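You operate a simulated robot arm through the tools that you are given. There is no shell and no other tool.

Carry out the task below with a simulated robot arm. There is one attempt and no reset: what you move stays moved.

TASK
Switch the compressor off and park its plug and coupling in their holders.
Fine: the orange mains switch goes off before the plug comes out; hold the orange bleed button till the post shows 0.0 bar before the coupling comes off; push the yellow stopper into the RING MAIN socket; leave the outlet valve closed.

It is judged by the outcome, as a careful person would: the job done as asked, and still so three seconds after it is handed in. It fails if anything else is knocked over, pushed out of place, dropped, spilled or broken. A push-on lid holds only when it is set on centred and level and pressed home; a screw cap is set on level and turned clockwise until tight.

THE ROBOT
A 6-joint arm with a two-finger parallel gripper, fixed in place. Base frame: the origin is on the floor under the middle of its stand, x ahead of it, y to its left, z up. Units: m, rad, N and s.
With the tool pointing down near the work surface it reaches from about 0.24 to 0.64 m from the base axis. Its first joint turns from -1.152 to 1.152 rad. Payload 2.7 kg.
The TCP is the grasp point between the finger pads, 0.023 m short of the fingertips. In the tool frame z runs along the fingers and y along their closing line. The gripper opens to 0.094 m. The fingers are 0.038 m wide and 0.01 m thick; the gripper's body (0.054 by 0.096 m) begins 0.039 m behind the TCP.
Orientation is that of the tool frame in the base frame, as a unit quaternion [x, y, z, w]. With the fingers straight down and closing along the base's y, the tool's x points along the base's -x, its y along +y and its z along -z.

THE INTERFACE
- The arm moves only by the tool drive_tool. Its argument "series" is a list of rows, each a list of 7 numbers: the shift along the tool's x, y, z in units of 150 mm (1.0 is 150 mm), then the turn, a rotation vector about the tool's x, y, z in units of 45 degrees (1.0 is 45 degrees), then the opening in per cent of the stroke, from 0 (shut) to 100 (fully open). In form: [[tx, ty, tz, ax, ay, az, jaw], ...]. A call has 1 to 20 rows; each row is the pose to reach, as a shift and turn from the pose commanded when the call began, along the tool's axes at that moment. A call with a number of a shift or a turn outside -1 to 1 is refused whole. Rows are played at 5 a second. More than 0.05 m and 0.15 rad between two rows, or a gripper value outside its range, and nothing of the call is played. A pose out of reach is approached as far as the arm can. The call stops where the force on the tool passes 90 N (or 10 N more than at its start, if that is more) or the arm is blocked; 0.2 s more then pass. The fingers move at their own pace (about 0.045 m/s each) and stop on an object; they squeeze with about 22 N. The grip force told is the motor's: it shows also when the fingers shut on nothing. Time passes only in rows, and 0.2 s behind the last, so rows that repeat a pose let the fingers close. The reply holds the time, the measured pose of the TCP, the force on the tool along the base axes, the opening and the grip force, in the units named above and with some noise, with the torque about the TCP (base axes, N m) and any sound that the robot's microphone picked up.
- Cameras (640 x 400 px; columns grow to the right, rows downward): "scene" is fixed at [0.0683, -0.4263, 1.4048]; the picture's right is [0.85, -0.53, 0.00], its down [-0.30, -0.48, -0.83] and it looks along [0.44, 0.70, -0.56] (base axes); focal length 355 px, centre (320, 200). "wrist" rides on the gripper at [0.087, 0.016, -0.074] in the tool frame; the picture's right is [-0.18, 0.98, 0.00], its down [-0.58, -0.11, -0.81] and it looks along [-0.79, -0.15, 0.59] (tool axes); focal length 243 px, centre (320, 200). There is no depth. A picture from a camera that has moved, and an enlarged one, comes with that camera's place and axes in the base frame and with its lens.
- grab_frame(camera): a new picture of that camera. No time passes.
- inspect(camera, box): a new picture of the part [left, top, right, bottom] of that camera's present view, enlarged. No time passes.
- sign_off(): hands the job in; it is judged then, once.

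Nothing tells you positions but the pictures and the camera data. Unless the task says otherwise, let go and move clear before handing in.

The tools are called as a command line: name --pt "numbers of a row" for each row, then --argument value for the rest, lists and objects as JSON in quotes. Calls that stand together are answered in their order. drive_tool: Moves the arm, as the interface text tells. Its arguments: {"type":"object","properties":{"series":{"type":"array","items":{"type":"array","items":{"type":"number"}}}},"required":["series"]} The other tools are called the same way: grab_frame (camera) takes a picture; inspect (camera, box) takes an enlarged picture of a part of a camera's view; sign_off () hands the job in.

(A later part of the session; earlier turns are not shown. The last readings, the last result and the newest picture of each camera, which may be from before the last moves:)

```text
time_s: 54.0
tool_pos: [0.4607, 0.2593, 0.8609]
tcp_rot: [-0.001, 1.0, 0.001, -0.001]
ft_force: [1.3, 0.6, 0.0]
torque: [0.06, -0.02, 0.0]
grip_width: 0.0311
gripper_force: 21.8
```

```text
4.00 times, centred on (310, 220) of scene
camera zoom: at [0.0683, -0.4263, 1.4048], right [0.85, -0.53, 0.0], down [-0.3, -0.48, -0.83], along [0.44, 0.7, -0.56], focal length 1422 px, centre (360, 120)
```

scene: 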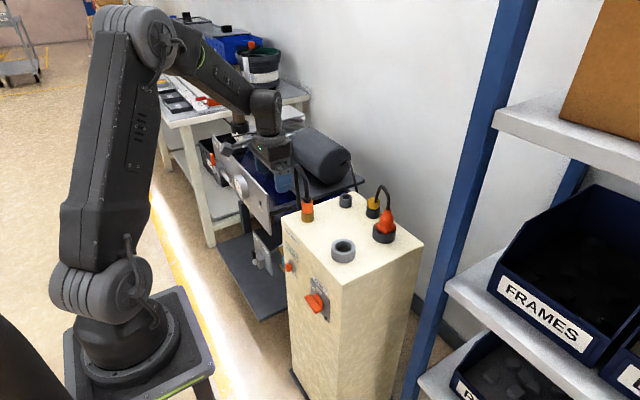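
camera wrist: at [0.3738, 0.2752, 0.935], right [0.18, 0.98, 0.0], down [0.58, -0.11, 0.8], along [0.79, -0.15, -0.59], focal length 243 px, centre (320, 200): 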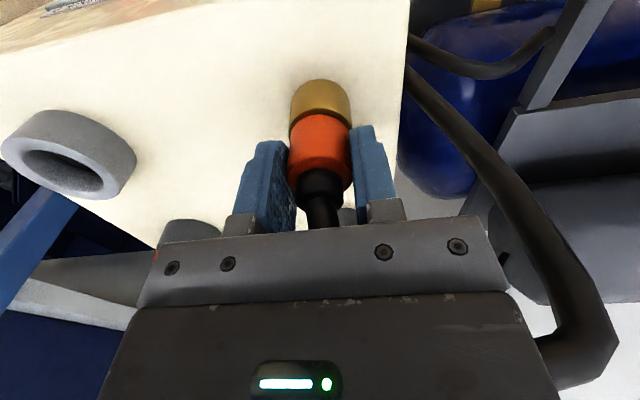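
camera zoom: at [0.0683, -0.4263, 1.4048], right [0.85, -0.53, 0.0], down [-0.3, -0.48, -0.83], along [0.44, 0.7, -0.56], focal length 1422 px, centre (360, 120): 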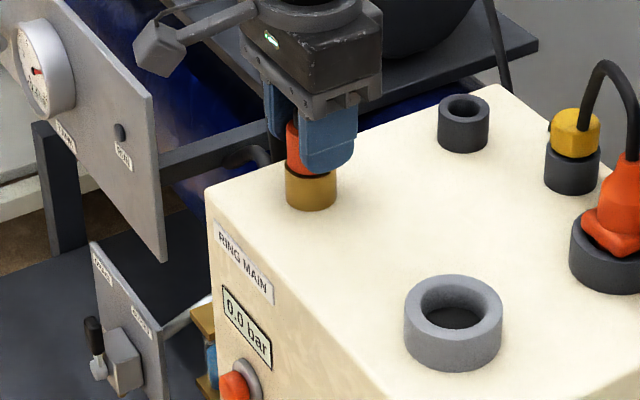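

The sleeve is gripped at 31 mm and the display still shows 0.0 bar. Pulling the coupling straight up.

drive_tool --pt "0 0 -0.03 0 0 0 0" --pt "0 0 -0.06 0 0 0 0" --pt "0 0 -0.1 0 0 0 0" --pt "0 0 -0.15 0 0 0 0" --pt "0 0 -0.2 0 0 0 0" --pt "0 0 -0.27 0 0 0 0" --pt "0 0 -0.34 0 0 0 0" --pt "0 0 -0.4 0 0 0 0" --pt "0 0 -0.4 0 0 0 0"

grab_frame --camera "wrist"

inspect --camera "wrist" --box '[240, 0, 400, 130]'

inspect --camera "scene" --box '[270, 150, 370, 270]'

```text
time_s: 56.0
tool_pos: [0.4618, 0.2603, 0.922]
tcp_rot: [-0.001, 1.0, 0.001, -0.001]
ft_force: [-0.2, 0.6, -1.6]
torque: [0.01, 0.02, 0.02]
grip_width: 0.0311
gripper_force: 22.1
```

```text
taken
camera wrist: at [0.3744, 0.2755, 0.9964], right [0.18, 0.98, 0.0], down [0.58, -0.11, 0.8], along [0.79, -0.15, -0.59], focal length 243 px, centre (320, 200)
```

wrist: 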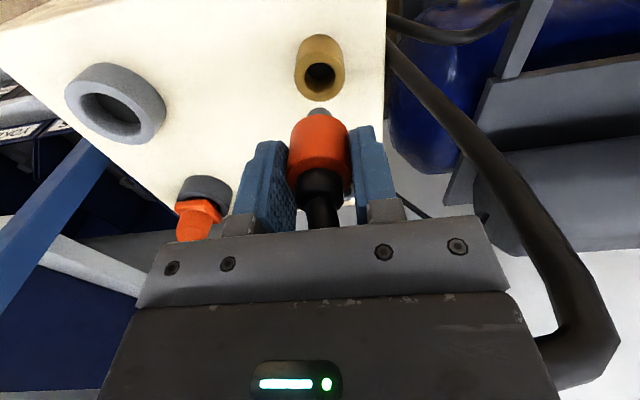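

```text
3.08 times, centred on (320, 65) of wrist
camera zoom: at [0.3744, 0.2755, 0.9964], right [0.18, 0.98, 0.0], down [0.58, -0.11, 0.8], along [0.79, -0.15, -0.59], focal length 746 px, centre (320, 615)
```

zoom: 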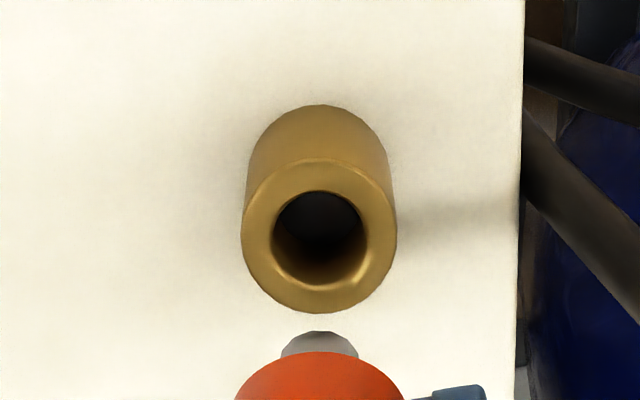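

```text
3.33 times, centred on (320, 210) of scene
camera zoom: at [0.0683, -0.4263, 1.4048], right [0.85, -0.53, 0.0], down [-0.3, -0.48, -0.83], along [0.44, 0.7, -0.56], focal length 1185 px, centre (320, 167)
```

zoom: 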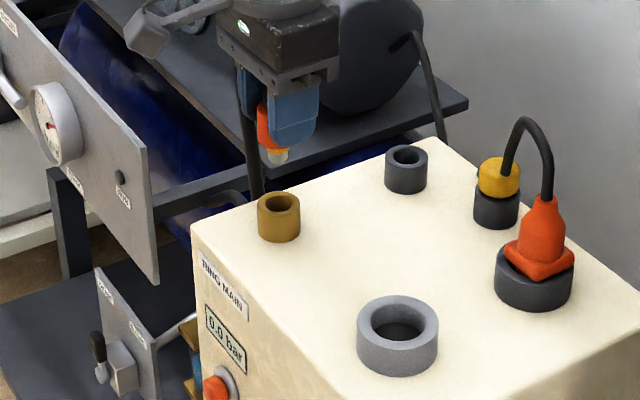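

The coupling is off and the brass socket is open. The reference rim centre is at zoom (318.5, 235). I'll lift, move +130 mm in x to the small empty holder and compare.

drive_tool --pt "0 0 -0.1 0 0 0 0" --pt "-0.1 0 -0.2 0 0 0 0" --pt "-0.3 0 -0.2 0 0 0 0" --pt "-0.5 0 -0.2 0 0 0 0" --pt "-0.7 0 -0.2 0 0 0 0" --pt "-0.867 0 -0.2 0 0 0 0" --pt "-0.867 0 -0.1 0 0 0 0" --pt "-0.867 0 0 0 0 0 0" --pt "-0.867 0 0 0 0 0 0"

grab_frame --camera "wrist"

inspect --camera "wrist" --box '[240, 0, 400, 130]'

inspect --camera "scene" --box '[290, 140, 410, 240]'

```text
time_s: 58.0
tool_pos: [0.587, 0.2598, 0.9202]
tcp_rot: [0.0, 1.0, 0.001, -0.002]
ft_force: [0.8, 0.1, -0.7]
torque: [-0.02, -0.02, 0.02]
grip_width: 0.0311
gripper_force: 21.7
out of reach, approached as far as the arm can: row 6, 7, 8, 9
```

```text
taken
camera wrist: at [0.5002, 0.2747, 0.9945], right [0.18, 0.98, 0.0], down [0.58, -0.11, 0.8], along [0.79, -0.15, -0.59], focal length 243 px, centre (320, 200)
```

wrist: 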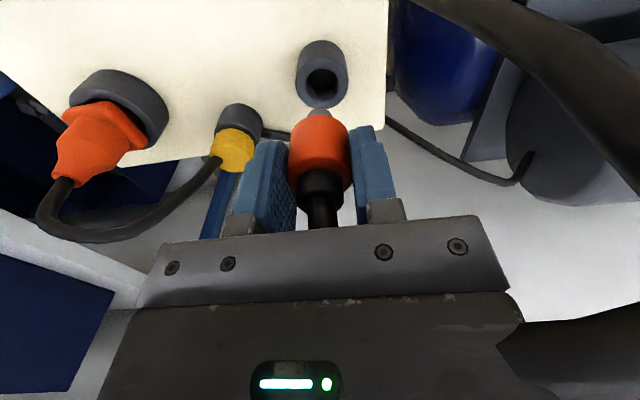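

```text
3.08 times, centred on (320, 65) of wrist
camera zoom: at [0.5002, 0.2747, 0.9945], right [0.18, 0.98, 0.0], down [0.58, -0.11, 0.8], along [0.79, -0.15, -0.59], focal length 746 px, centre (320, 615)
```

zoom: 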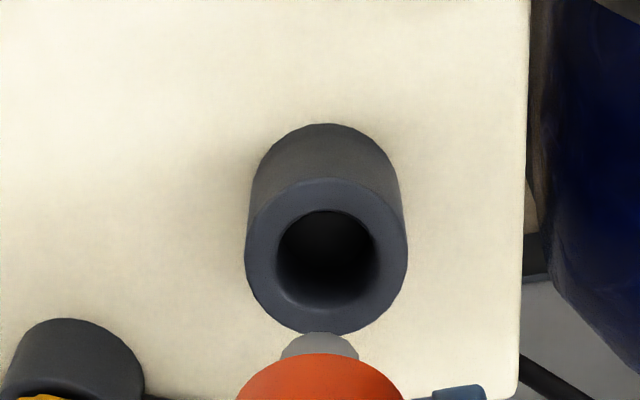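

```text
4.00 times, centred on (350, 190) of scene
camera zoom: at [0.0683, -0.4263, 1.4048], right [0.85, -0.53, 0.0], down [-0.3, -0.48, -0.83], along [0.44, 0.7, -0.56], focal length 1422 px, centre (200, 240)
```

zoom: 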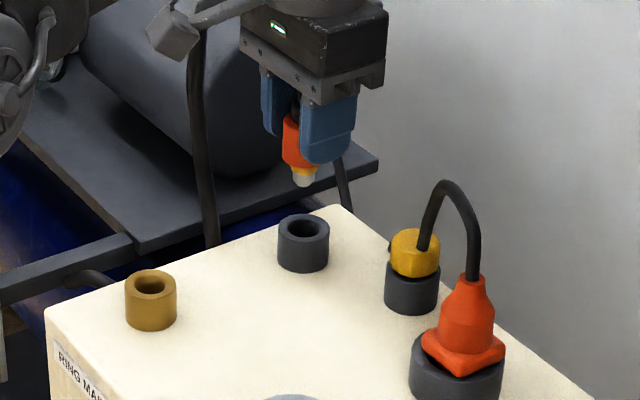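

The straight-down reach limit is about r = 0.642 m, and the holder centre is about 4 mm further out. A small 2° outward tilt should gain that; I'll apply it with a fine correction and check what was achieved.

drive_tool --pt "0 0.004 0 0 -0.022 0 0" --pt "-0.019 0.007 0 0 -0.044 0 0" --pt "-0.019 0.007 0 0 -0.044 0 0"

inspect --camera "wrist" --box '[240, 0, 400, 130]'

```text
time_s: 58.8
tool_pos: [0.5901, 0.2589, 0.9203]
tcp_rot: [-0.001, 1.0, 0.0, 0.015]
ft_force: [-0.1, 0.9, -0.3]
torque: [-0.03, 0.01, -0.01]
grip_width: 0.0312
gripper_force: 21.7
```

```text
3.08 times, centred on (320, 65) of wrist
camera zoom: at [0.4999, 0.2754, 0.9917], right [0.18, 0.98, 0.01], down [0.56, -0.11, 0.82], along [0.81, -0.15, -0.57], focal length 746 px, centre (320, 615)
```

zoom: 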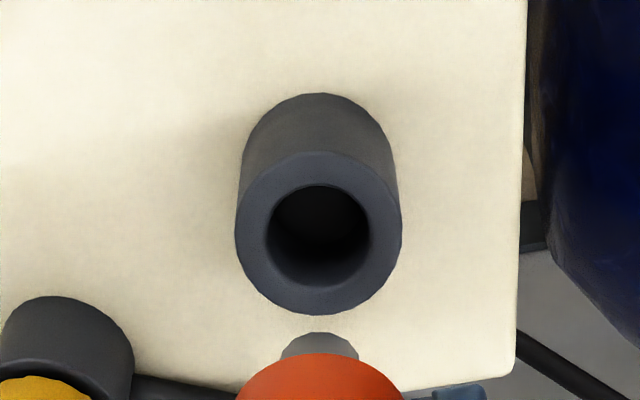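

I've reached (0.590, 0.259), and the geometry puts the coupling axis within about 0.5 mm of the holder axis. Lowering straight down in stages.

drive_tool --pt "-0.002 0.001 0.06 0 0 0 0" --pt "0.0 0.001 0.12 0 0 0 0" --pt "0.002 0.001 0.18 0 0 0 0" --pt "0.004 0.001 0.233 0 0 0 0" --pt "0.004 0.001 0.233 0 0 0 0"

inspect --camera "wrist" --box '[240, 0, 400, 130]'

inspect --camera "scene" --box '[310, 160, 390, 230]'

```text
time_s: 60.0
tool_pos: [0.5897, 0.2586, 0.8847]
tcp_rot: [-0.001, 1.0, 0.002, 0.016]
ft_force: [-0.5, -1.2, 0.0]
torque: [0.0, 0.03, 0.01]
grip_width: 0.0309
gripper_force: 21.8
```

```text
3.08 times, centred on (320, 65) of wrist
camera zoom: at [0.5012, 0.2743, 0.9561], right [0.18, 0.98, 0.01], down [0.56, -0.11, 0.82], along [0.81, -0.15, -0.57], focal length 746 px, centre (320, 615)
```

zoom: 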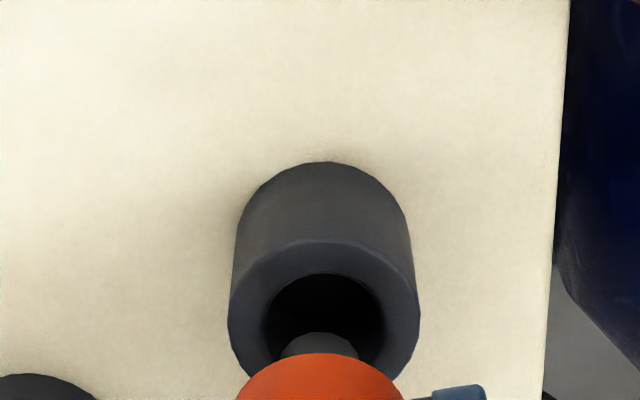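

```text
5.71 times, centred on (350, 195) of scene
camera zoom: at [0.0683, -0.4263, 1.4048], right [0.85, -0.53, 0.0], down [-0.3, -0.48, -0.83], along [0.44, 0.7, -0.56], focal length 2031 px, centre (149, 229)
```

zoom: 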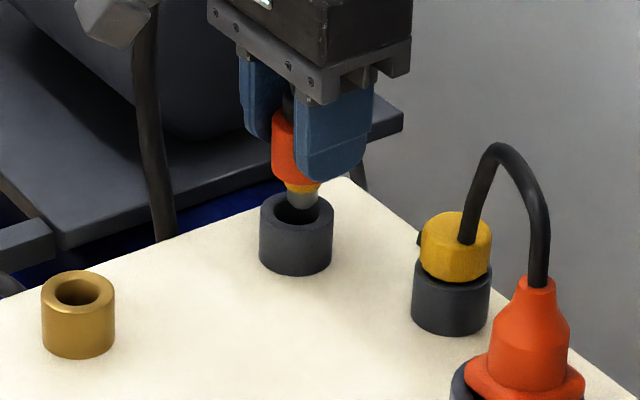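

The spigot is entering the hole cleanly. Continuing down to about z 0.862.

drive_tool --pt "0.001 0.004 0.04 0 0 0 0" --pt "0.0025 0.004 0.08 0 0 0 0" --pt "0.004 0.004 0.12 0 0 0 0" --pt "0.005 0.004 0.151 0 0 0 0" --pt "0.005 0.004 0.151 0 0 0 0"

inspect --camera "wrist" --box '[240, 0, 400, 130]'

inspect --camera "scene" --box '[310, 160, 390, 230]'

```text
time_s: 61.2
tool_pos: [0.5901, 0.2597, 0.8622]
tcp_rot: [-0.001, 1.0, 0.0, 0.016]
ft_force: [-0.7, -0.6, -0.6]
torque: [-0.02, 0.02, -0.01]
grip_width: 0.0313
gripper_force: 22.1
```

```text
3.08 times, centred on (320, 65) of wrist
camera zoom: at [0.5006, 0.2746, 0.9334], right [0.18, 0.98, 0.01], down [0.56, -0.11, 0.82], along [0.81, -0.15, -0.57], focal length 746 px, centre (320, 615)
```

zoom: 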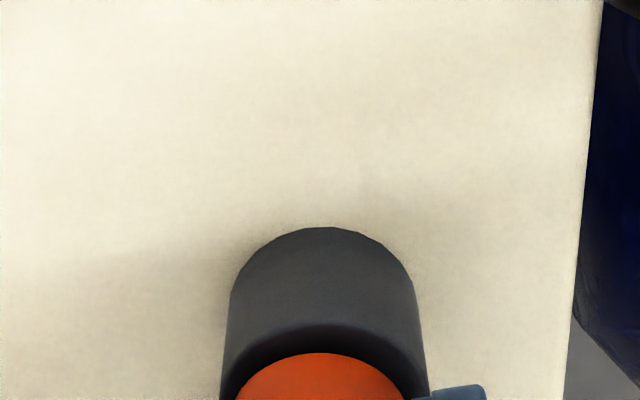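

```text
5.71 times, centred on (350, 195) of scene
camera zoom: at [0.0683, -0.4263, 1.4048], right [0.85, -0.53, 0.0], down [-0.3, -0.48, -0.83], along [0.44, 0.7, -0.56], focal length 2031 px, centre (149, 229)
```

zoom: 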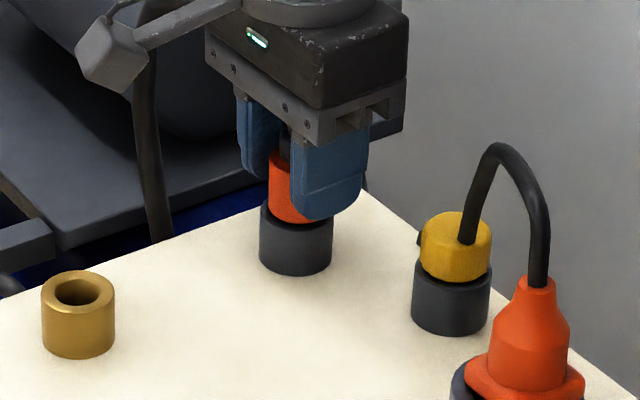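

Almost seated, with no force yet. I'll press a few millimetres to find the stop.

drive_tool --pt "0.0 0 0.01 0 0 0 0" --pt "0.001 0 0.02 0 0 0 0" --pt "0.001 0 0.03 0 0 0 0" --pt "0.001 0 0.03 0 0 0 0"

inspect --camera "scene" --box '[310, 160, 390, 230]'

```text
time_s: 62.2
tool_pos: [0.591, 0.2597, 0.8585]
tcp_rot: [-0.001, 1.0, 0.001, 0.018]
ft_force: [1.9, 2.0, 14.4]
torque: [0.23, -0.06, -0.04]
grip_width: 0.0308
gripper_force: 21.8
```

```text
5.71 times, centred on (350, 195) of scene
camera zoom: at [0.0681, -0.4264, 1.4048], right [0.85, -0.53, 0.0], down [-0.3, -0.48, -0.83], along [0.44, 0.7, -0.56], focal length 2031 px, centre (149, 229)
```

zoom: 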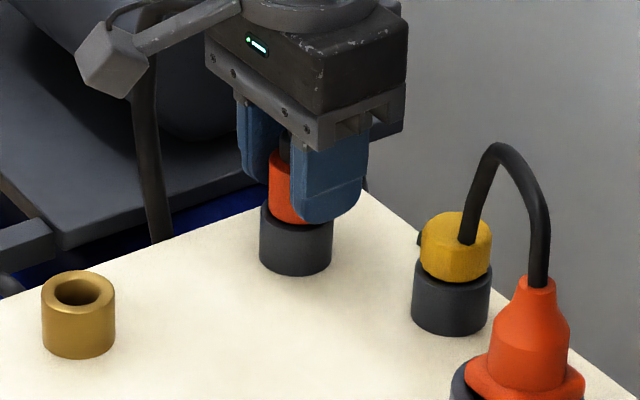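

It bottoms at z 0.8585 with 14 N. I'll relax, open partially and rise clear to check that the coupling stands upright.

drive_tool --pt "0.0 0 -0.02 0 0 0 0" --pt "0.0 0 -0.02 0 0 0 20" --pt "0.0 0 -0.02 0 0 0 45" --pt "0.0 0 -0.02 0 0 0 60" --pt "0.0 0 -0.02 0 0 0 60" --pt "-0.002 0 -0.08 0 0 0 60" --pt "-0.005 0 -0.2 0 0 0 60" --pt "-0.01 0 -0.4 0 0 0 60" --pt "-0.015 0 -0.65 0 0 0 60" --pt "-0.02 0 -0.9 0 0 0 60"

grab_frame --camera "wrist"

inspect --camera "scene" --box '[290, 160, 410, 260]'

```text
time_s: 64.4
tool_pos: [0.5835, 0.2566, 0.9918]
tcp_rot: [-0.001, 1.0, 0.0, 0.014]
ft_force: [0.6, -0.2, 0.3]
torque: [-0.03, -0.02, -0.03]
grip_width: 0.0564
gripper_force: 0.0
out of reach, approached as far as the arm can: row 10
```

```text
taken
camera wrist: at [0.4937, 0.2735, 1.0628], right [0.18, 0.98, 0.01], down [0.56, -0.11, 0.82], along [0.81, -0.15, -0.57], focal length 243 px, centre (320, 200)
```

wrist: 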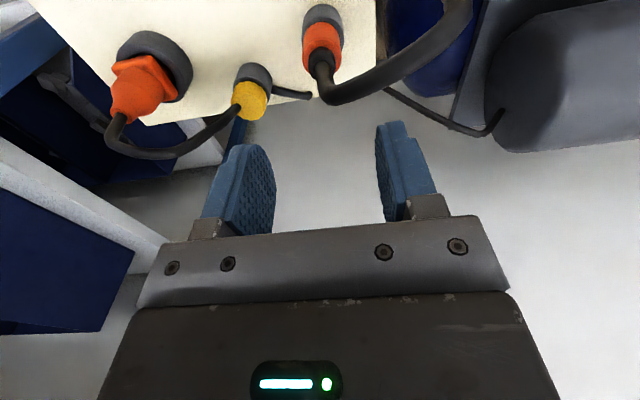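

```text
4.00 times, centred on (350, 210) of scene
camera zoom: at [0.0683, -0.4263, 1.4048], right [0.85, -0.53, 0.0], down [-0.3, -0.48, -0.83], along [0.44, 0.7, -0.56], focal length 1422 px, centre (200, 160)
```

zoom: 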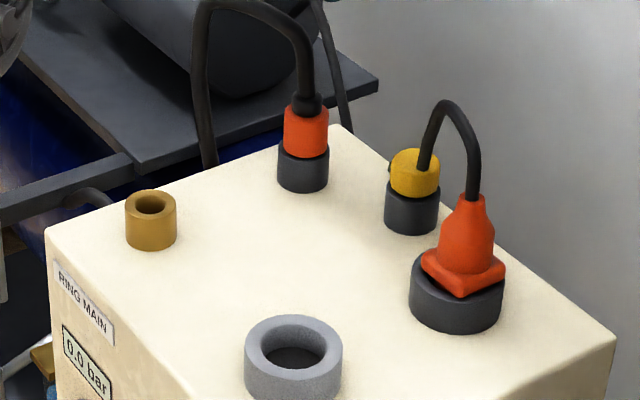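

The coupling sits upright in its holder. I'll check it closely and locate the yellow stopper.

inspect --camera "wrist" --box '[200, 30, 320, 130]'

inspect --camera "wrist" --box '[270, 0, 390, 110]'

inspect --camera "scene" --box '[350, 180, 400, 230]'

inspect --camera "scene" --box '[330, 170, 380, 220]'

```text
4.00 times, centred on (260, 80) of wrist
camera zoom: at [0.4937, 0.2735, 1.0628], right [0.18, 0.98, 0.01], down [0.56, -0.11, 0.82], along [0.81, -0.15, -0.57], focal length 970 px, centre (560, 680)
```

zoom: 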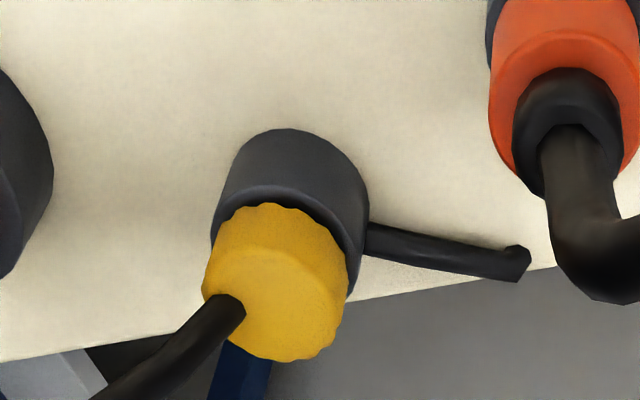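

```text
3.64 times, centred on (330, 55) of wrist
camera zoom: at [0.4937, 0.2735, 1.0628], right [0.18, 0.98, 0.01], down [0.56, -0.11, 0.82], along [0.81, -0.15, -0.57], focal length 882 px, centre (284, 727)
```

zoom: 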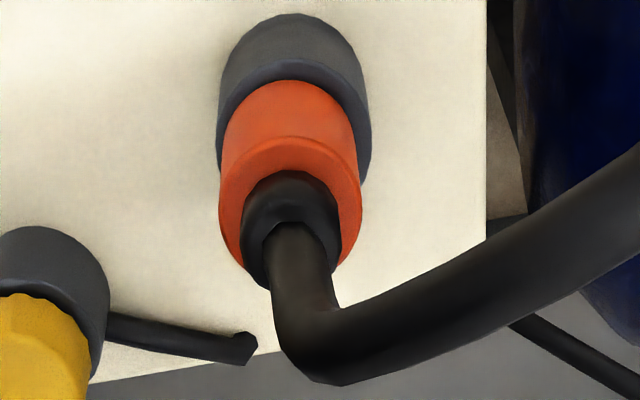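

```text
8.00 times, centred on (375, 205) of scene
camera zoom: at [0.0683, -0.4263, 1.4048], right [0.85, -0.53, 0.0], down [-0.3, -0.48, -0.83], along [0.44, 0.7, -0.56], focal length 2843 px, centre (-120, 160)
```

zoom: 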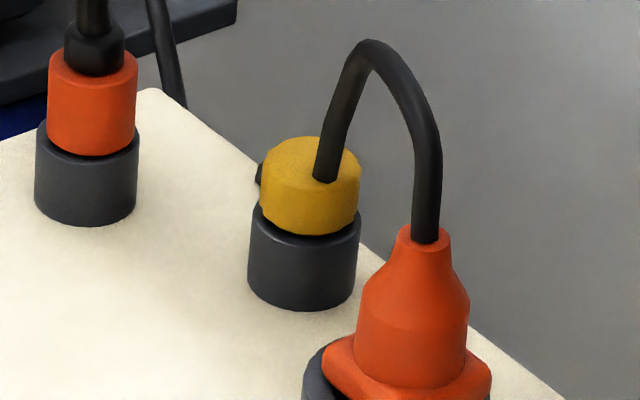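

```text
8.00 times, centred on (355, 195) of scene
camera zoom: at [0.0683, -0.4263, 1.4048], right [0.85, -0.53, 0.0], down [-0.3, -0.48, -0.83], along [0.44, 0.7, -0.56], focal length 2843 px, centre (40, 240)
```

zoom: 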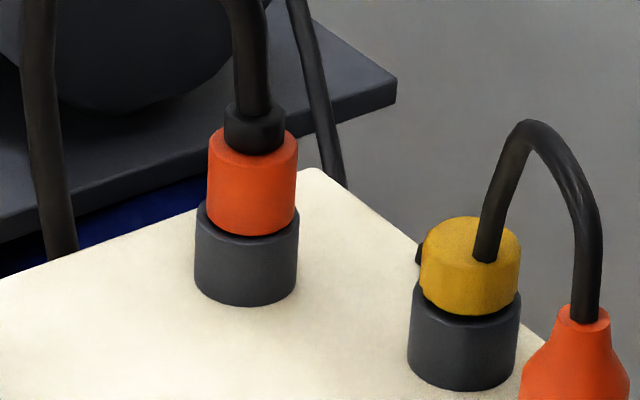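

The stopper cap is at about (0.624, 0.179) with its top near z 0.850 and a diameter of about 36 mm. That's slightly beyond straight-down reach, so I'll hold a constant 5° outward tilt about y. This keeps the pads parallel, and I'll keep the same tilt when placing so the stopper stays level.

drive_tool --pt "0 -0.26 0 0 -0.03 0 60" --pt "-0.1 -0.517 0.1 0 -0.073 0 65" --pt "-0.257 -0.517 0.25 0 -0.073 0 65" --pt "-0.257 -0.517 0.421 0 -0.073 0 65" --pt "-0.257 -0.517 0.421 0 -0.073 0 65"

grab_frame --camera "wrist"

inspect --camera "wrist" --box '[240, 0, 400, 130]'

inspect --camera "scene" --box '[310, 140, 430, 250]'

```text
time_s: 65.6
tool_pos: [0.6309, 0.1825, 0.9306]
tcp_rot: [-0.001, 0.999, 0.0, 0.044]
ft_force: [-0.1, -0.6, 0.1]
torque: [0.01, 0.03, -0.01]
grip_width: 0.061
gripper_force: 0.0
out of reach, approached as far as the arm can: row 1, 2, 4, 5
```

```text
taken
camera wrist: at [0.5367, 0.1978, 0.9972], right [0.18, 0.98, 0.02], down [0.51, -0.11, 0.85], along [0.84, -0.15, -0.52], focal length 243 px, centre (320, 200)
```

wrist: 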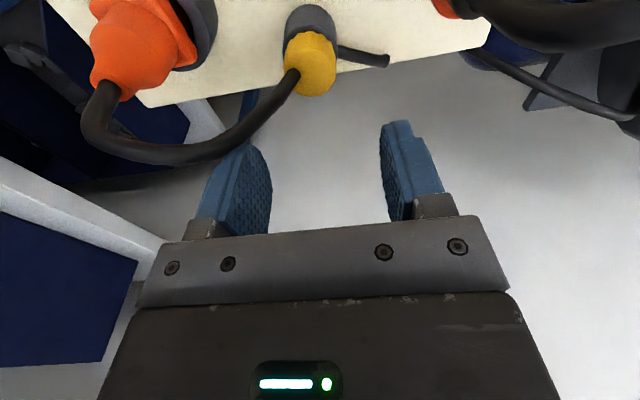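

```text
3.08 times, centred on (320, 65) of wrist
camera zoom: at [0.5367, 0.1978, 0.9972], right [0.18, 0.98, 0.02], down [0.51, -0.11, 0.85], along [0.84, -0.15, -0.52], focal length 746 px, centre (320, 615)
```

zoom: 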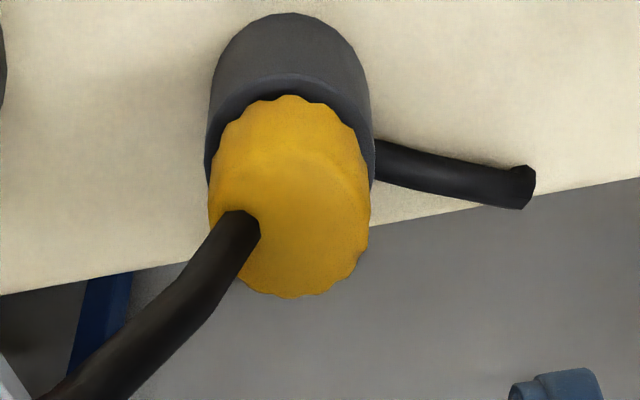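

```text
3.64 times, centred on (370, 195) of scene
camera zoom: at [0.0683, -0.4263, 1.4048], right [0.85, -0.53, 0.0], down [-0.3, -0.48, -0.83], along [0.44, 0.7, -0.56], focal length 1292 px, centre (138, 218)
```

zoom: 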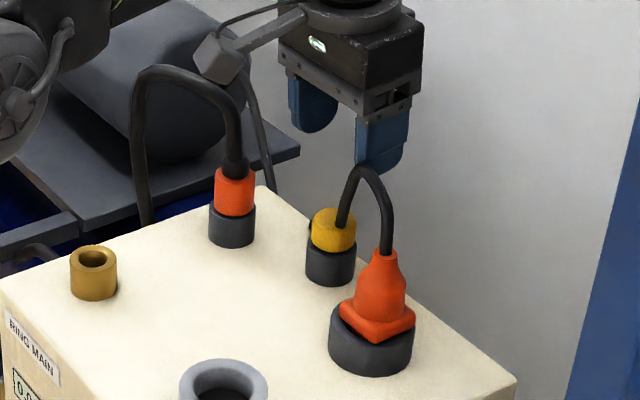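

Now I've confirmed the cap at (0.6237, 0.178). I'll shift over it and descend, stopping a little high to check clearance to the holder rim.

drive_tool --pt "0.05 -0.027 -0.004 0 0 0 65" --pt "0.062 -0.027 0.129 0 0 0 65" --pt "0.073 -0.027 0.261 0 0 0 65" --pt "0.085 -0.027 0.394 0 0 0 65" --pt "0.091 -0.027 0.461 0 0 0 65" --pt "0.091 -0.027 0.461 0 0 0 65"

grab_frame --camera "wrist"

inspect --camera "scene" --box '[340, 170, 410, 240]'

```text
time_s: 67.0
tool_pos: [0.6175, 0.1771, 0.8589]
tcp_rot: [-0.001, 0.999, 0.001, 0.044]
ft_force: [0.8, -0.1, -0.1]
torque: [-0.03, 0.03, -0.02]
grip_width: 0.0611
gripper_force: 0.0
```

```text
taken
camera wrist: at [0.5243, 0.192, 0.9258], right [0.18, 0.98, 0.02], down [0.51, -0.11, 0.85], along [0.84, -0.15, -0.52], focal length 243 px, centre (320, 200)
```

wrist: 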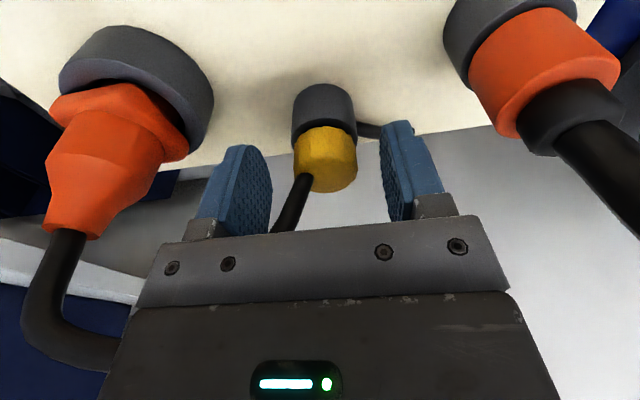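

```text
5.71 times, centred on (375, 205) of scene
camera zoom: at [0.0683, -0.4263, 1.4048], right [0.85, -0.53, 0.0], down [-0.3, -0.48, -0.83], along [0.44, 0.7, -0.56], focal length 2031 px, centre (6, 171)
```

zoom: 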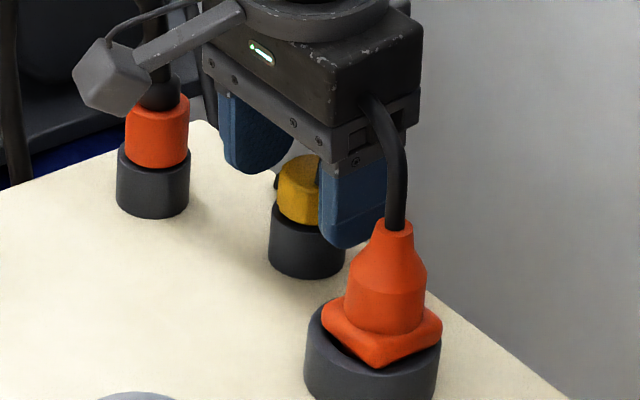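

I'm about 5 mm short in x. I'll nudge forward, lower 3 mm more and close on the cap.

drive_tool --pt "-0.0315 0.01 0.005 0 0 0 65" --pt "-0.0315 0.01 0.023 0 0 0 65" --pt "-0.0315 0.01 0.023 0 0 0 65"

grab_frame --camera "wrist"

inspect --camera "scene" --box '[340, 170, 410, 240]'

```text
time_s: 67.8
tool_pos: [0.6217, 0.1777, 0.8571]
tcp_rot: [-0.001, 0.999, 0.001, 0.044]
ft_force: [0.4, 0.2, -0.7]
torque: [-0.02, -0.02, 0.01]
grip_width: 0.0612
gripper_force: 0.1
```

```text
taken
camera wrist: at [0.529, 0.1931, 0.9229], right [0.18, 0.98, 0.02], down [0.51, -0.11, 0.85], along [0.84, -0.15, -0.52], focal length 243 px, centre (320, 200)
```

wrist: 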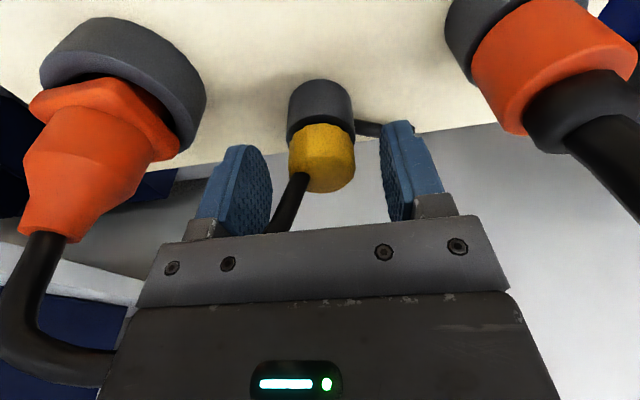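

```text
5.71 times, centred on (375, 205) of scene
camera zoom: at [0.0683, -0.4263, 1.4048], right [0.85, -0.53, 0.0], down [-0.3, -0.48, -0.83], along [0.44, 0.7, -0.56], focal length 2031 px, centre (6, 171)
```

zoom: 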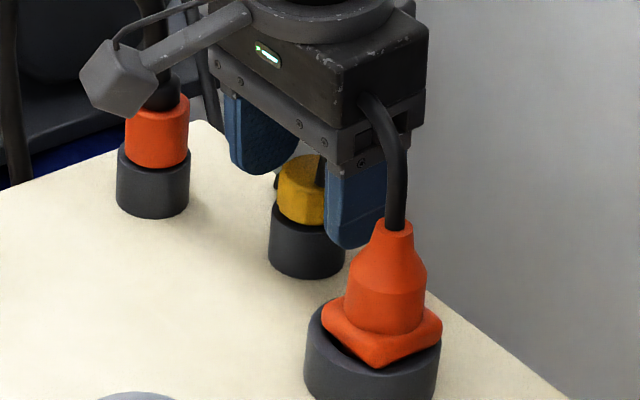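

The fingers flank the cap, with the tips just above the holder rim. Closing.

drive_tool --pt "0 0 0 0 0 0 45" --pt "0 0 0 0 0 0 25" --pt "0 0 0 0 0 0 0" --pt "0 0 0 0 0 0 0" --pt "0 0 0 0 0 0 0"

grab_frame --camera "wrist"

inspect --camera "scene" --box '[340, 170, 410, 240]'

```text
time_s: 69.0
tool_pos: [0.6219, 0.1773, 0.8566]
tcp_rot: [-0.001, 0.999, 0.0, 0.044]
ft_force: [-0.8, -0.5, 0.1]
torque: [0.02, 0.0, -0.04]
grip_width: 0.0328
gripper_force: 22.0
```

```text
taken
camera wrist: at [0.5289, 0.1931, 0.923], right [0.18, 0.98, 0.02], down [0.51, -0.11, 0.85], along [0.84, -0.15, -0.52], focal length 243 px, centre (320, 200)
```

wrist: 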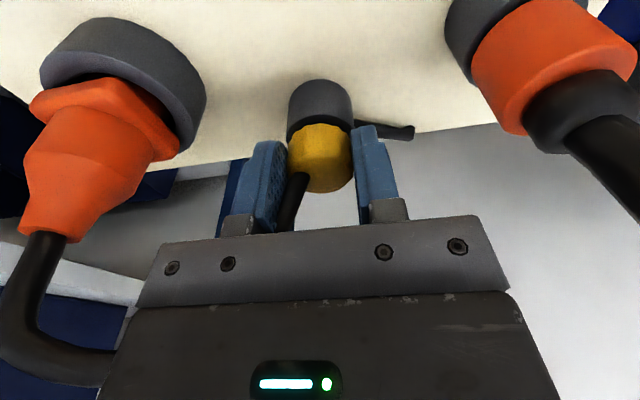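

```text
5.71 times, centred on (375, 205) of scene
camera zoom: at [0.0683, -0.4263, 1.4048], right [0.85, -0.53, 0.0], down [-0.3, -0.48, -0.83], along [0.44, 0.7, -0.56], focal length 2031 px, centre (6, 171)
```

zoom: 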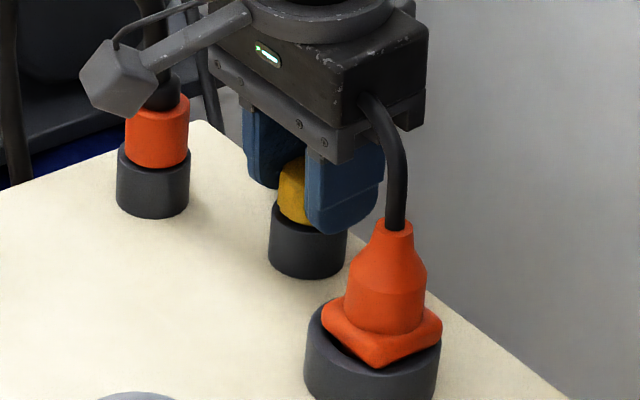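

The cap is gripped at 32.8 mm. Lifting it straight up.

drive_tool --pt "-0.003 0 -0.033 0 0 0 0" --pt "-0.006 0 -0.066 0 0 0 0" --pt "-0.0117 0 -0.133 0 0 0 0" --pt "-0.0176 0 -0.199 0 0 0 0" --pt "-0.0264 0 -0.299 0 0 0 0" --pt "-0.0352 0 -0.398 0 0 0 0" --pt "-0.0352 0 -0.398 0 0 0 0"

grab_frame --camera "wrist"

inspect --camera "wrist" --box '[240, 0, 400, 130]'

inspect --camera "scene" --box '[330, 150, 420, 240]'

```text
time_s: 70.6
tool_pos: [0.6221, 0.1772, 0.9172]
tcp_rot: [-0.001, 0.999, 0.001, 0.045]
ft_force: [-0.6, 0.1, 0.8]
torque: [0.01, 0.01, 0.0]
grip_width: 0.0327
gripper_force: 22.1
```

```text
taken
camera wrist: at [0.529, 0.1926, 0.9833], right [0.18, 0.98, 0.02], down [0.51, -0.11, 0.85], along [0.84, -0.15, -0.52], focal length 243 px, centre (320, 200)
```

wrist: 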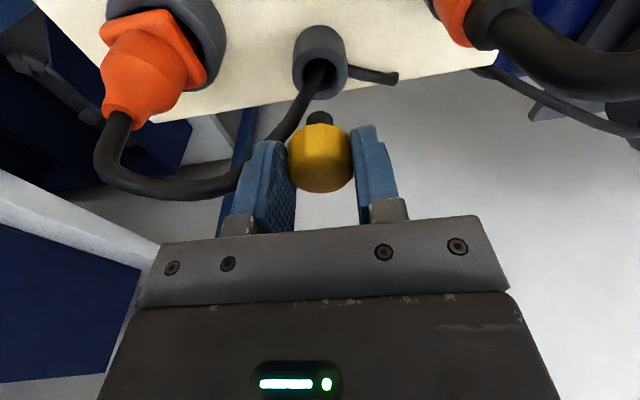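

```text
3.08 times, centred on (320, 65) of wrist
camera zoom: at [0.529, 0.1926, 0.9833], right [0.18, 0.98, 0.02], down [0.51, -0.11, 0.85], along [0.84, -0.15, -0.52], focal length 746 px, centre (320, 615)
```

zoom: 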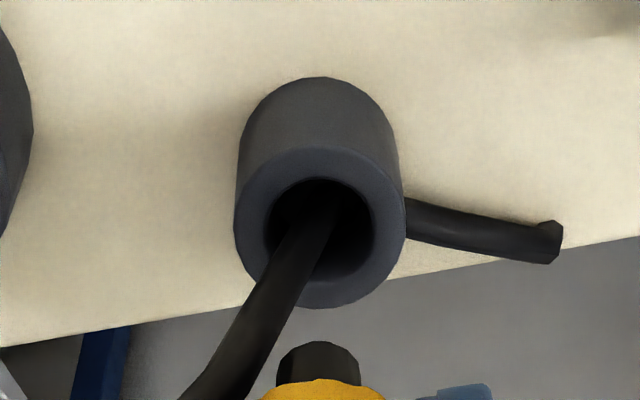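

```text
4.44 times, centred on (375, 195) of scene
camera zoom: at [0.0683, -0.4263, 1.4048], right [0.85, -0.53, 0.0], down [-0.3, -0.48, -0.83], along [0.44, 0.7, -0.56], focal length 1579 px, centre (76, 222)
```

zoom: 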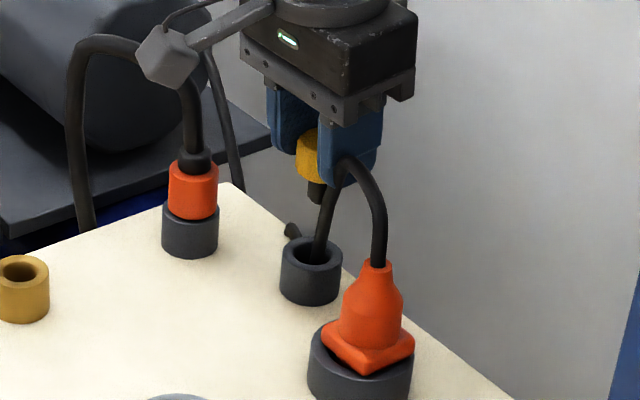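

The stopper came out cleanly, showing a dark rubber stub under the cap. The reference rim centre in this 5°-tilt view is at zoom (321, 227.5). I'll carry it back to the brass RING MAIN socket, keeping the same tilt.

drive_tool --pt "-0.0176 0 -0.199 0 0 0 0" --pt "0.2148 0 -0.2197 0 0 0 0" --pt "0.4472 0 -0.24 0 0 0 0" --pt "0.68 0 -0.261 0 0 0 0" --pt "0.9124 0 -0.2813 0 0 0 0" --pt "0.9124 0 -0.2813 0 0 0 0"

drive_tool --pt "0.09 0.18 -0.007 0 0 0 0" --pt "0.165 0.36 -0.0145 0 0 0 0" --pt "0.165 0.543 -0.0145 0 0 0 0" --pt "0.182 0.543 0.185 0 0 0 0" --pt "0.182 0.543 0.185 0 0 0 0"

grab_frame --camera "wrist"

inspect --camera "wrist" --box '[240, 0, 400, 130]'

inspect --camera "scene" --box '[270, 150, 370, 240]'

```text
time_s: 72.0
tool_pos: [0.4822, 0.1765, 0.9474]
tcp_rot: [-0.002, 0.999, 0.001, 0.045]
ft_force: [-0.3, -0.7, 0.0]
torque: [-0.03, 0.02, -0.01]
grip_width: 0.0325
gripper_force: 22.3
```

```text
time_s: 73.2
tool_pos: [0.4587, 0.2583, 0.9176]
tcp_rot: [-0.001, 0.999, 0.001, 0.045]
ft_force: [0.5, 0.7, -1.2]
torque: [0.03, 0.02, -0.03]
grip_width: 0.0326
gripper_force: 22.3
```

```text
taken
camera wrist: at [0.3654, 0.274, 0.9832], right [0.18, 0.98, 0.02], down [0.51, -0.11, 0.85], along [0.84, -0.15, -0.52], focal length 243 px, centre (320, 200)
```

wrist: 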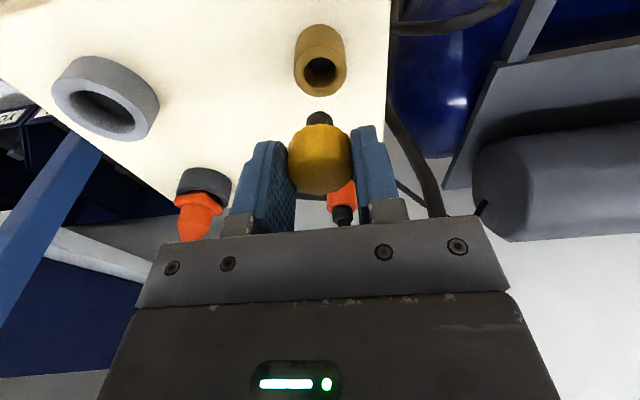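

```text
3.08 times, centred on (320, 65) of wrist
camera zoom: at [0.3654, 0.274, 0.9832], right [0.18, 0.98, 0.02], down [0.51, -0.11, 0.85], along [0.84, -0.15, -0.52], focal length 746 px, centre (320, 615)
```

zoom: 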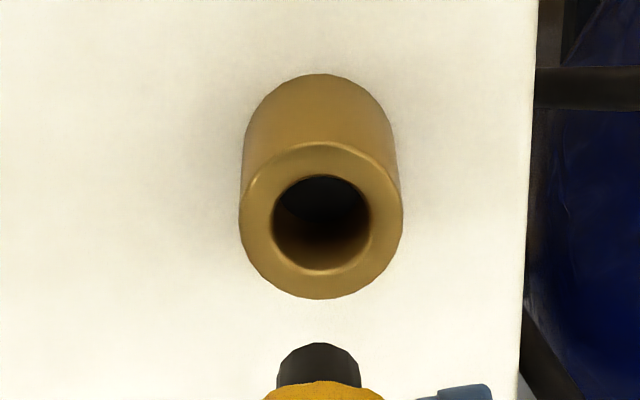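

```text
4.44 times, centred on (320, 195) of scene
camera zoom: at [0.0683, -0.4263, 1.4048], right [0.85, -0.53, 0.0], down [-0.3, -0.48, -0.83], along [0.44, 0.7, -0.56], focal length 1579 px, centre (320, 222)
```

zoom: 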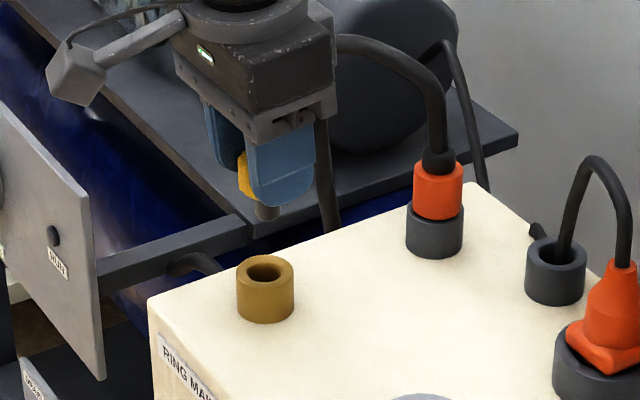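

The alignment is within about 1.5 mm. I'll correct that (−x) and lower partway.

drive_tool --pt "0.01 0 0 0 0 0 0" --pt "0.0168 0 0.077 0 0 0 0" --pt "0.0236 0 0.155 0 0 0 0" --pt "0.0305 0 0.2324 0 0 0 0" --pt "0.0305 0 0.2324 0 0 0 0"

inspect --camera "wrist" --box '[240, 0, 400, 130]'

inspect --camera "scene" --box '[270, 160, 350, 240]'

```text
time_s: 74.4
tool_pos: [0.4561, 0.2599, 0.882]
tcp_rot: [-0.002, 0.999, 0.001, 0.045]
ft_force: [0.3, -0.8, 0.6]
torque: [-0.01, 0.01, -0.01]
grip_width: 0.0328
gripper_force: 22.2
```

```text
3.08 times, centred on (320, 65) of wrist
camera zoom: at [0.3633, 0.2752, 0.9476], right [0.18, 0.98, 0.02], down [0.51, -0.11, 0.85], along [0.84, -0.15, -0.52], focal length 746 px, centre (320, 615)
```

zoom: 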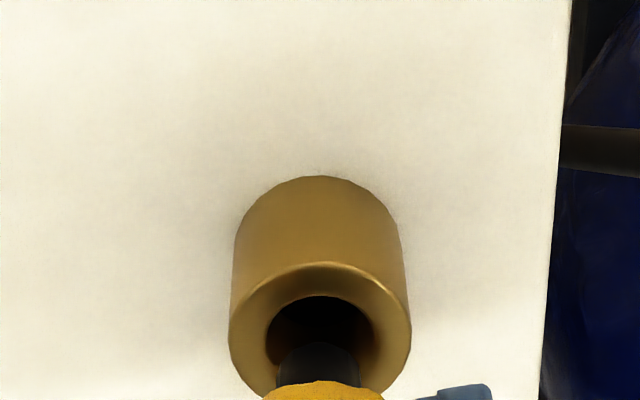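

```text
5.00 times, centred on (310, 200) of scene
camera zoom: at [0.0683, -0.4263, 1.4048], right [0.85, -0.53, 0.0], down [-0.3, -0.48, -0.83], along [0.44, 0.7, -0.56], focal length 1777 px, centre (370, 200)
```

zoom: 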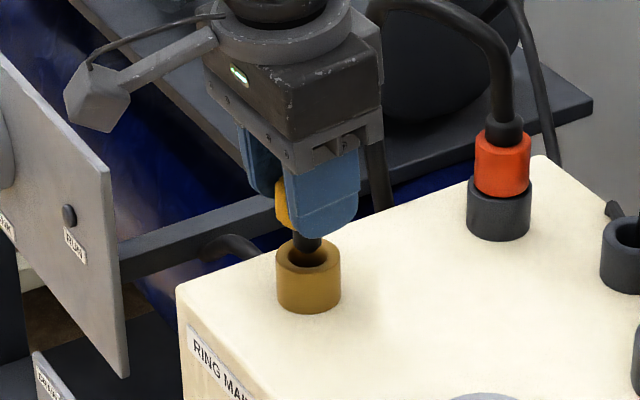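

The stub is aligned with the hole. Lowering the remaining distance gently.

drive_tool --pt "0.004 0 0.045 0 0 0 0" --pt "0.008 0 0.09 0 0 0 0" --pt "0.0115 0 0.13 0 0 0 0" --pt "0.0135 0 0.153 0 0 0 0" --pt "0.0135 0 0.153 0 0 0 0"

inspect --camera "wrist" --box '[240, 0, 400, 130]'

inspect --camera "scene" --box '[270, 160, 350, 240]'

```text
time_s: 75.6
tool_pos: [0.4557, 0.2586, 0.8578]
tcp_rot: [-0.001, 0.999, 0.002, 0.044]
ft_force: [0.8, 1.0, 0.5]
torque: [0.06, -0.03, 0.0]
grip_width: 0.0324
gripper_force: 22.3
```

```text
3.08 times, centred on (320, 65) of wrist
camera zoom: at [0.3626, 0.2738, 0.9243], right [0.18, 0.98, 0.02], down [0.51, -0.11, 0.85], along [0.84, -0.15, -0.52], focal length 746 px, centre (320, 615)
```

zoom: 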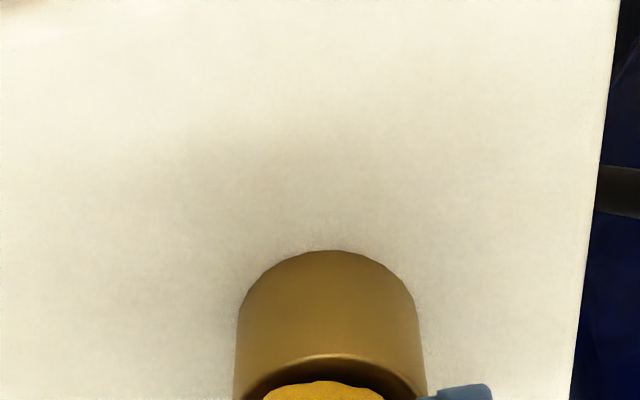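

```text
5.00 times, centred on (310, 200) of scene
camera zoom: at [0.0683, -0.4263, 1.4048], right [0.85, -0.53, 0.0], down [-0.3, -0.48, -0.83], along [0.44, 0.7, -0.56], focal length 1777 px, centre (370, 200)
```

zoom: 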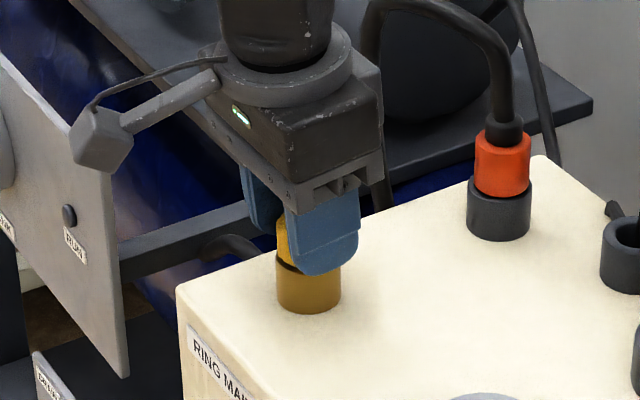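

It's almost at the seated height with no resistance yet. I'll press further in small steps to push it home.

drive_tool --pt "0.001 0 0.012 0 0 0 0" --pt "0.002 0 0.024 0 0 0 0" --pt "0.003 0 0.036 0 0 0 0" --pt "0.003 0 0.036 0 0 0 0"

inspect --camera "scene" --box '[280, 180, 330, 230]'

```text
time_s: 76.6
tool_pos: [0.4571, 0.2602, 0.8533]
tcp_rot: [0.0, 0.999, 0.001, 0.046]
ft_force: [2.2, -4.2, 13.7]
torque: [-0.24, -0.14, -0.01]
grip_width: 0.0326
gripper_force: 22.0
```

```text
8.00 times, centred on (305, 205) of scene
camera zoom: at [0.0681, -0.4265, 1.4047], right [0.85, -0.53, 0.0], down [-0.3, -0.48, -0.83], along [0.44, 0.7, -0.56], focal length 2843 px, centre (440, 160)
```

zoom: 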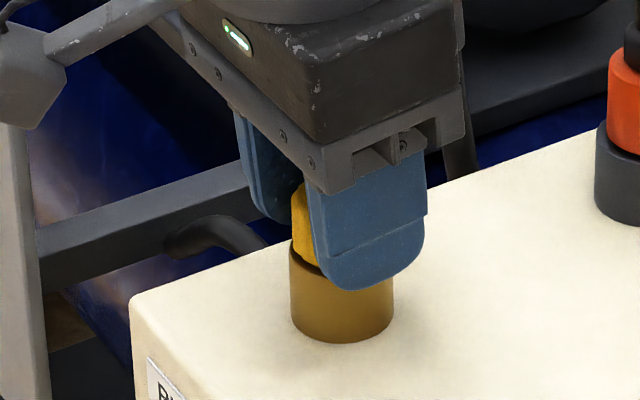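

Contact has begun at 14 N. I'll press a bit harder to see whether it travels further or is firmly home.

drive_tool --pt "0.001 0 0.012 0 0 0 0" --pt "0.002 0 0.024 0 0 0 0" --pt "0.003 0 0.036 0 0 0 0" --pt "0.003 0 0.036 0 0 0 0"

inspect --camera "scene" --box '[280, 180, 330, 230]'

```text
time_s: 77.6
tool_pos: [0.4576, 0.2591, 0.8517]
tcp_rot: [-0.001, 0.999, 0.002, 0.048]
ft_force: [-15.6, -8.8, 50.3]
torque: [-0.35, 0.72, 0.11]
grip_width: 0.0327
gripper_force: 21.7
```

```text
8.00 times, centred on (305, 205) of scene
camera zoom: at [0.0672, -0.4269, 1.4046], right [0.85, -0.53, 0.0], down [-0.3, -0.48, -0.83], along [0.44, 0.7, -0.56], focal length 2843 px, centre (440, 160)
```

zoom: 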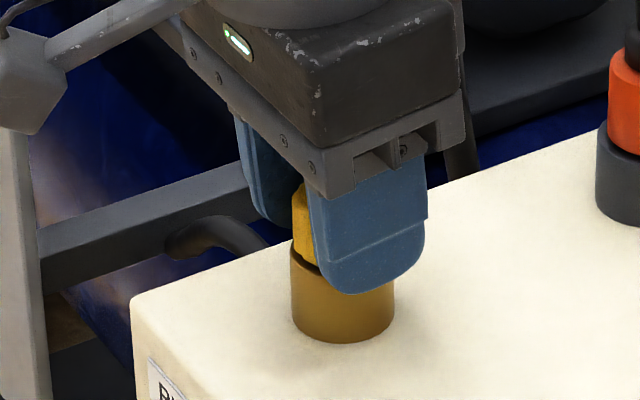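

It's firm at 50 N, but the fingertips may be touching the brass rim. I'll relax, open, rise and inspect, then press the cap from above if needed.

drive_tool --pt "-0.003 0 -0.036 0 0 0 0" --pt "-0.005 0 -0.05 0 0 0 20" --pt "-0.005 0 -0.05 0 0 0 50" --pt "-0.005 0 -0.05 0 0 0 70" --pt "-0.005 0 -0.05 0 0 0 70" --pt "-0.015 0 -0.2 0 0 0 70" --pt "-0.03 0 -0.4 0 0 0 70" --pt "-0.045 0 -0.6 0 0 0 70" --pt "-0.045 0 -0.6 0 0 0 70"

grab_frame --camera "wrist"

inspect --camera "scene" --box '[280, 180, 330, 230]'

inspect --camera "wrist" --box '[250, 0, 400, 120]'

```text
time_s: 79.6
tool_pos: [0.4549, 0.2578, 0.936]
tcp_rot: [-0.001, 0.999, 0.001, 0.044]
ft_force: [0.8, -0.5, 1.2]
torque: [-0.02, -0.03, 0.0]
grip_width: 0.066
gripper_force: 0.0
```

```text
taken
camera wrist: at [0.3613, 0.2741, 1.003], right [0.18, 0.98, 0.02], down [0.51, -0.11, 0.85], along [0.84, -0.15, -0.52], focal length 243 px, centre (320, 200)
```

wrist: 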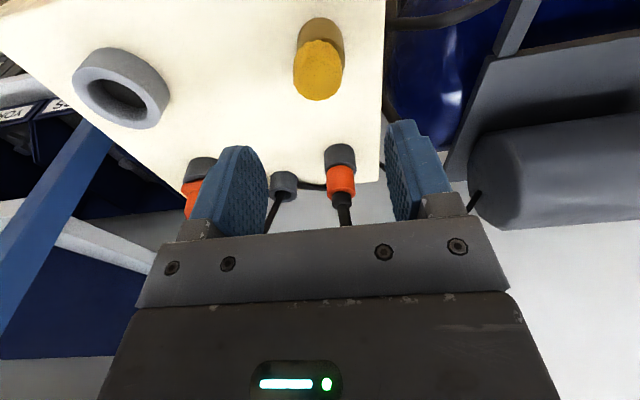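

```text
8.00 times, centred on (305, 205) of scene
camera zoom: at [0.0683, -0.4263, 1.4048], right [0.85, -0.53, 0.0], down [-0.3, -0.48, -0.83], along [0.44, 0.7, -0.56], focal length 2843 px, centre (440, 160)
```

zoom: 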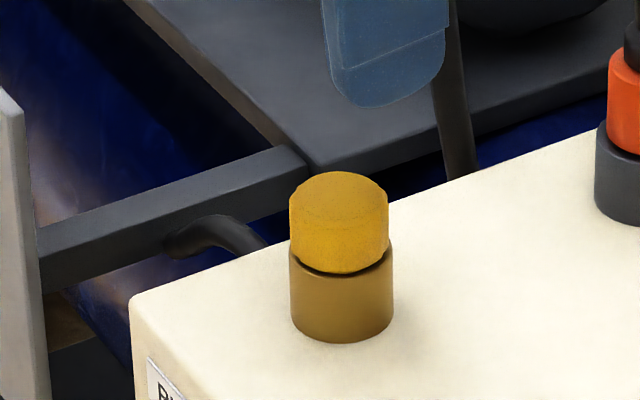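

```text
3.33 times, centred on (325, 60) of wrist
camera zoom: at [0.3613, 0.2741, 1.003], right [0.18, 0.98, 0.02], down [0.51, -0.11, 0.85], along [0.84, -0.15, -0.52], focal length 809 px, centre (303, 667)
```

zoom: 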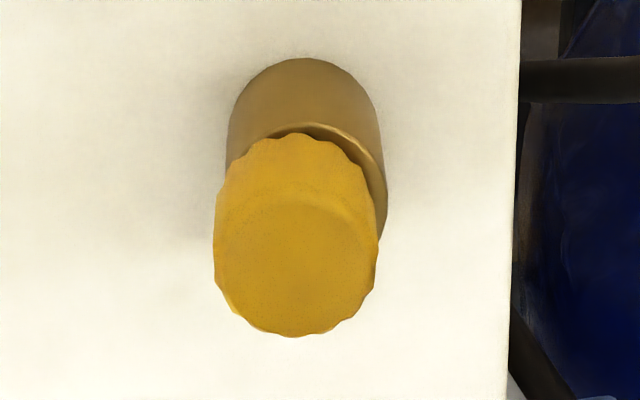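

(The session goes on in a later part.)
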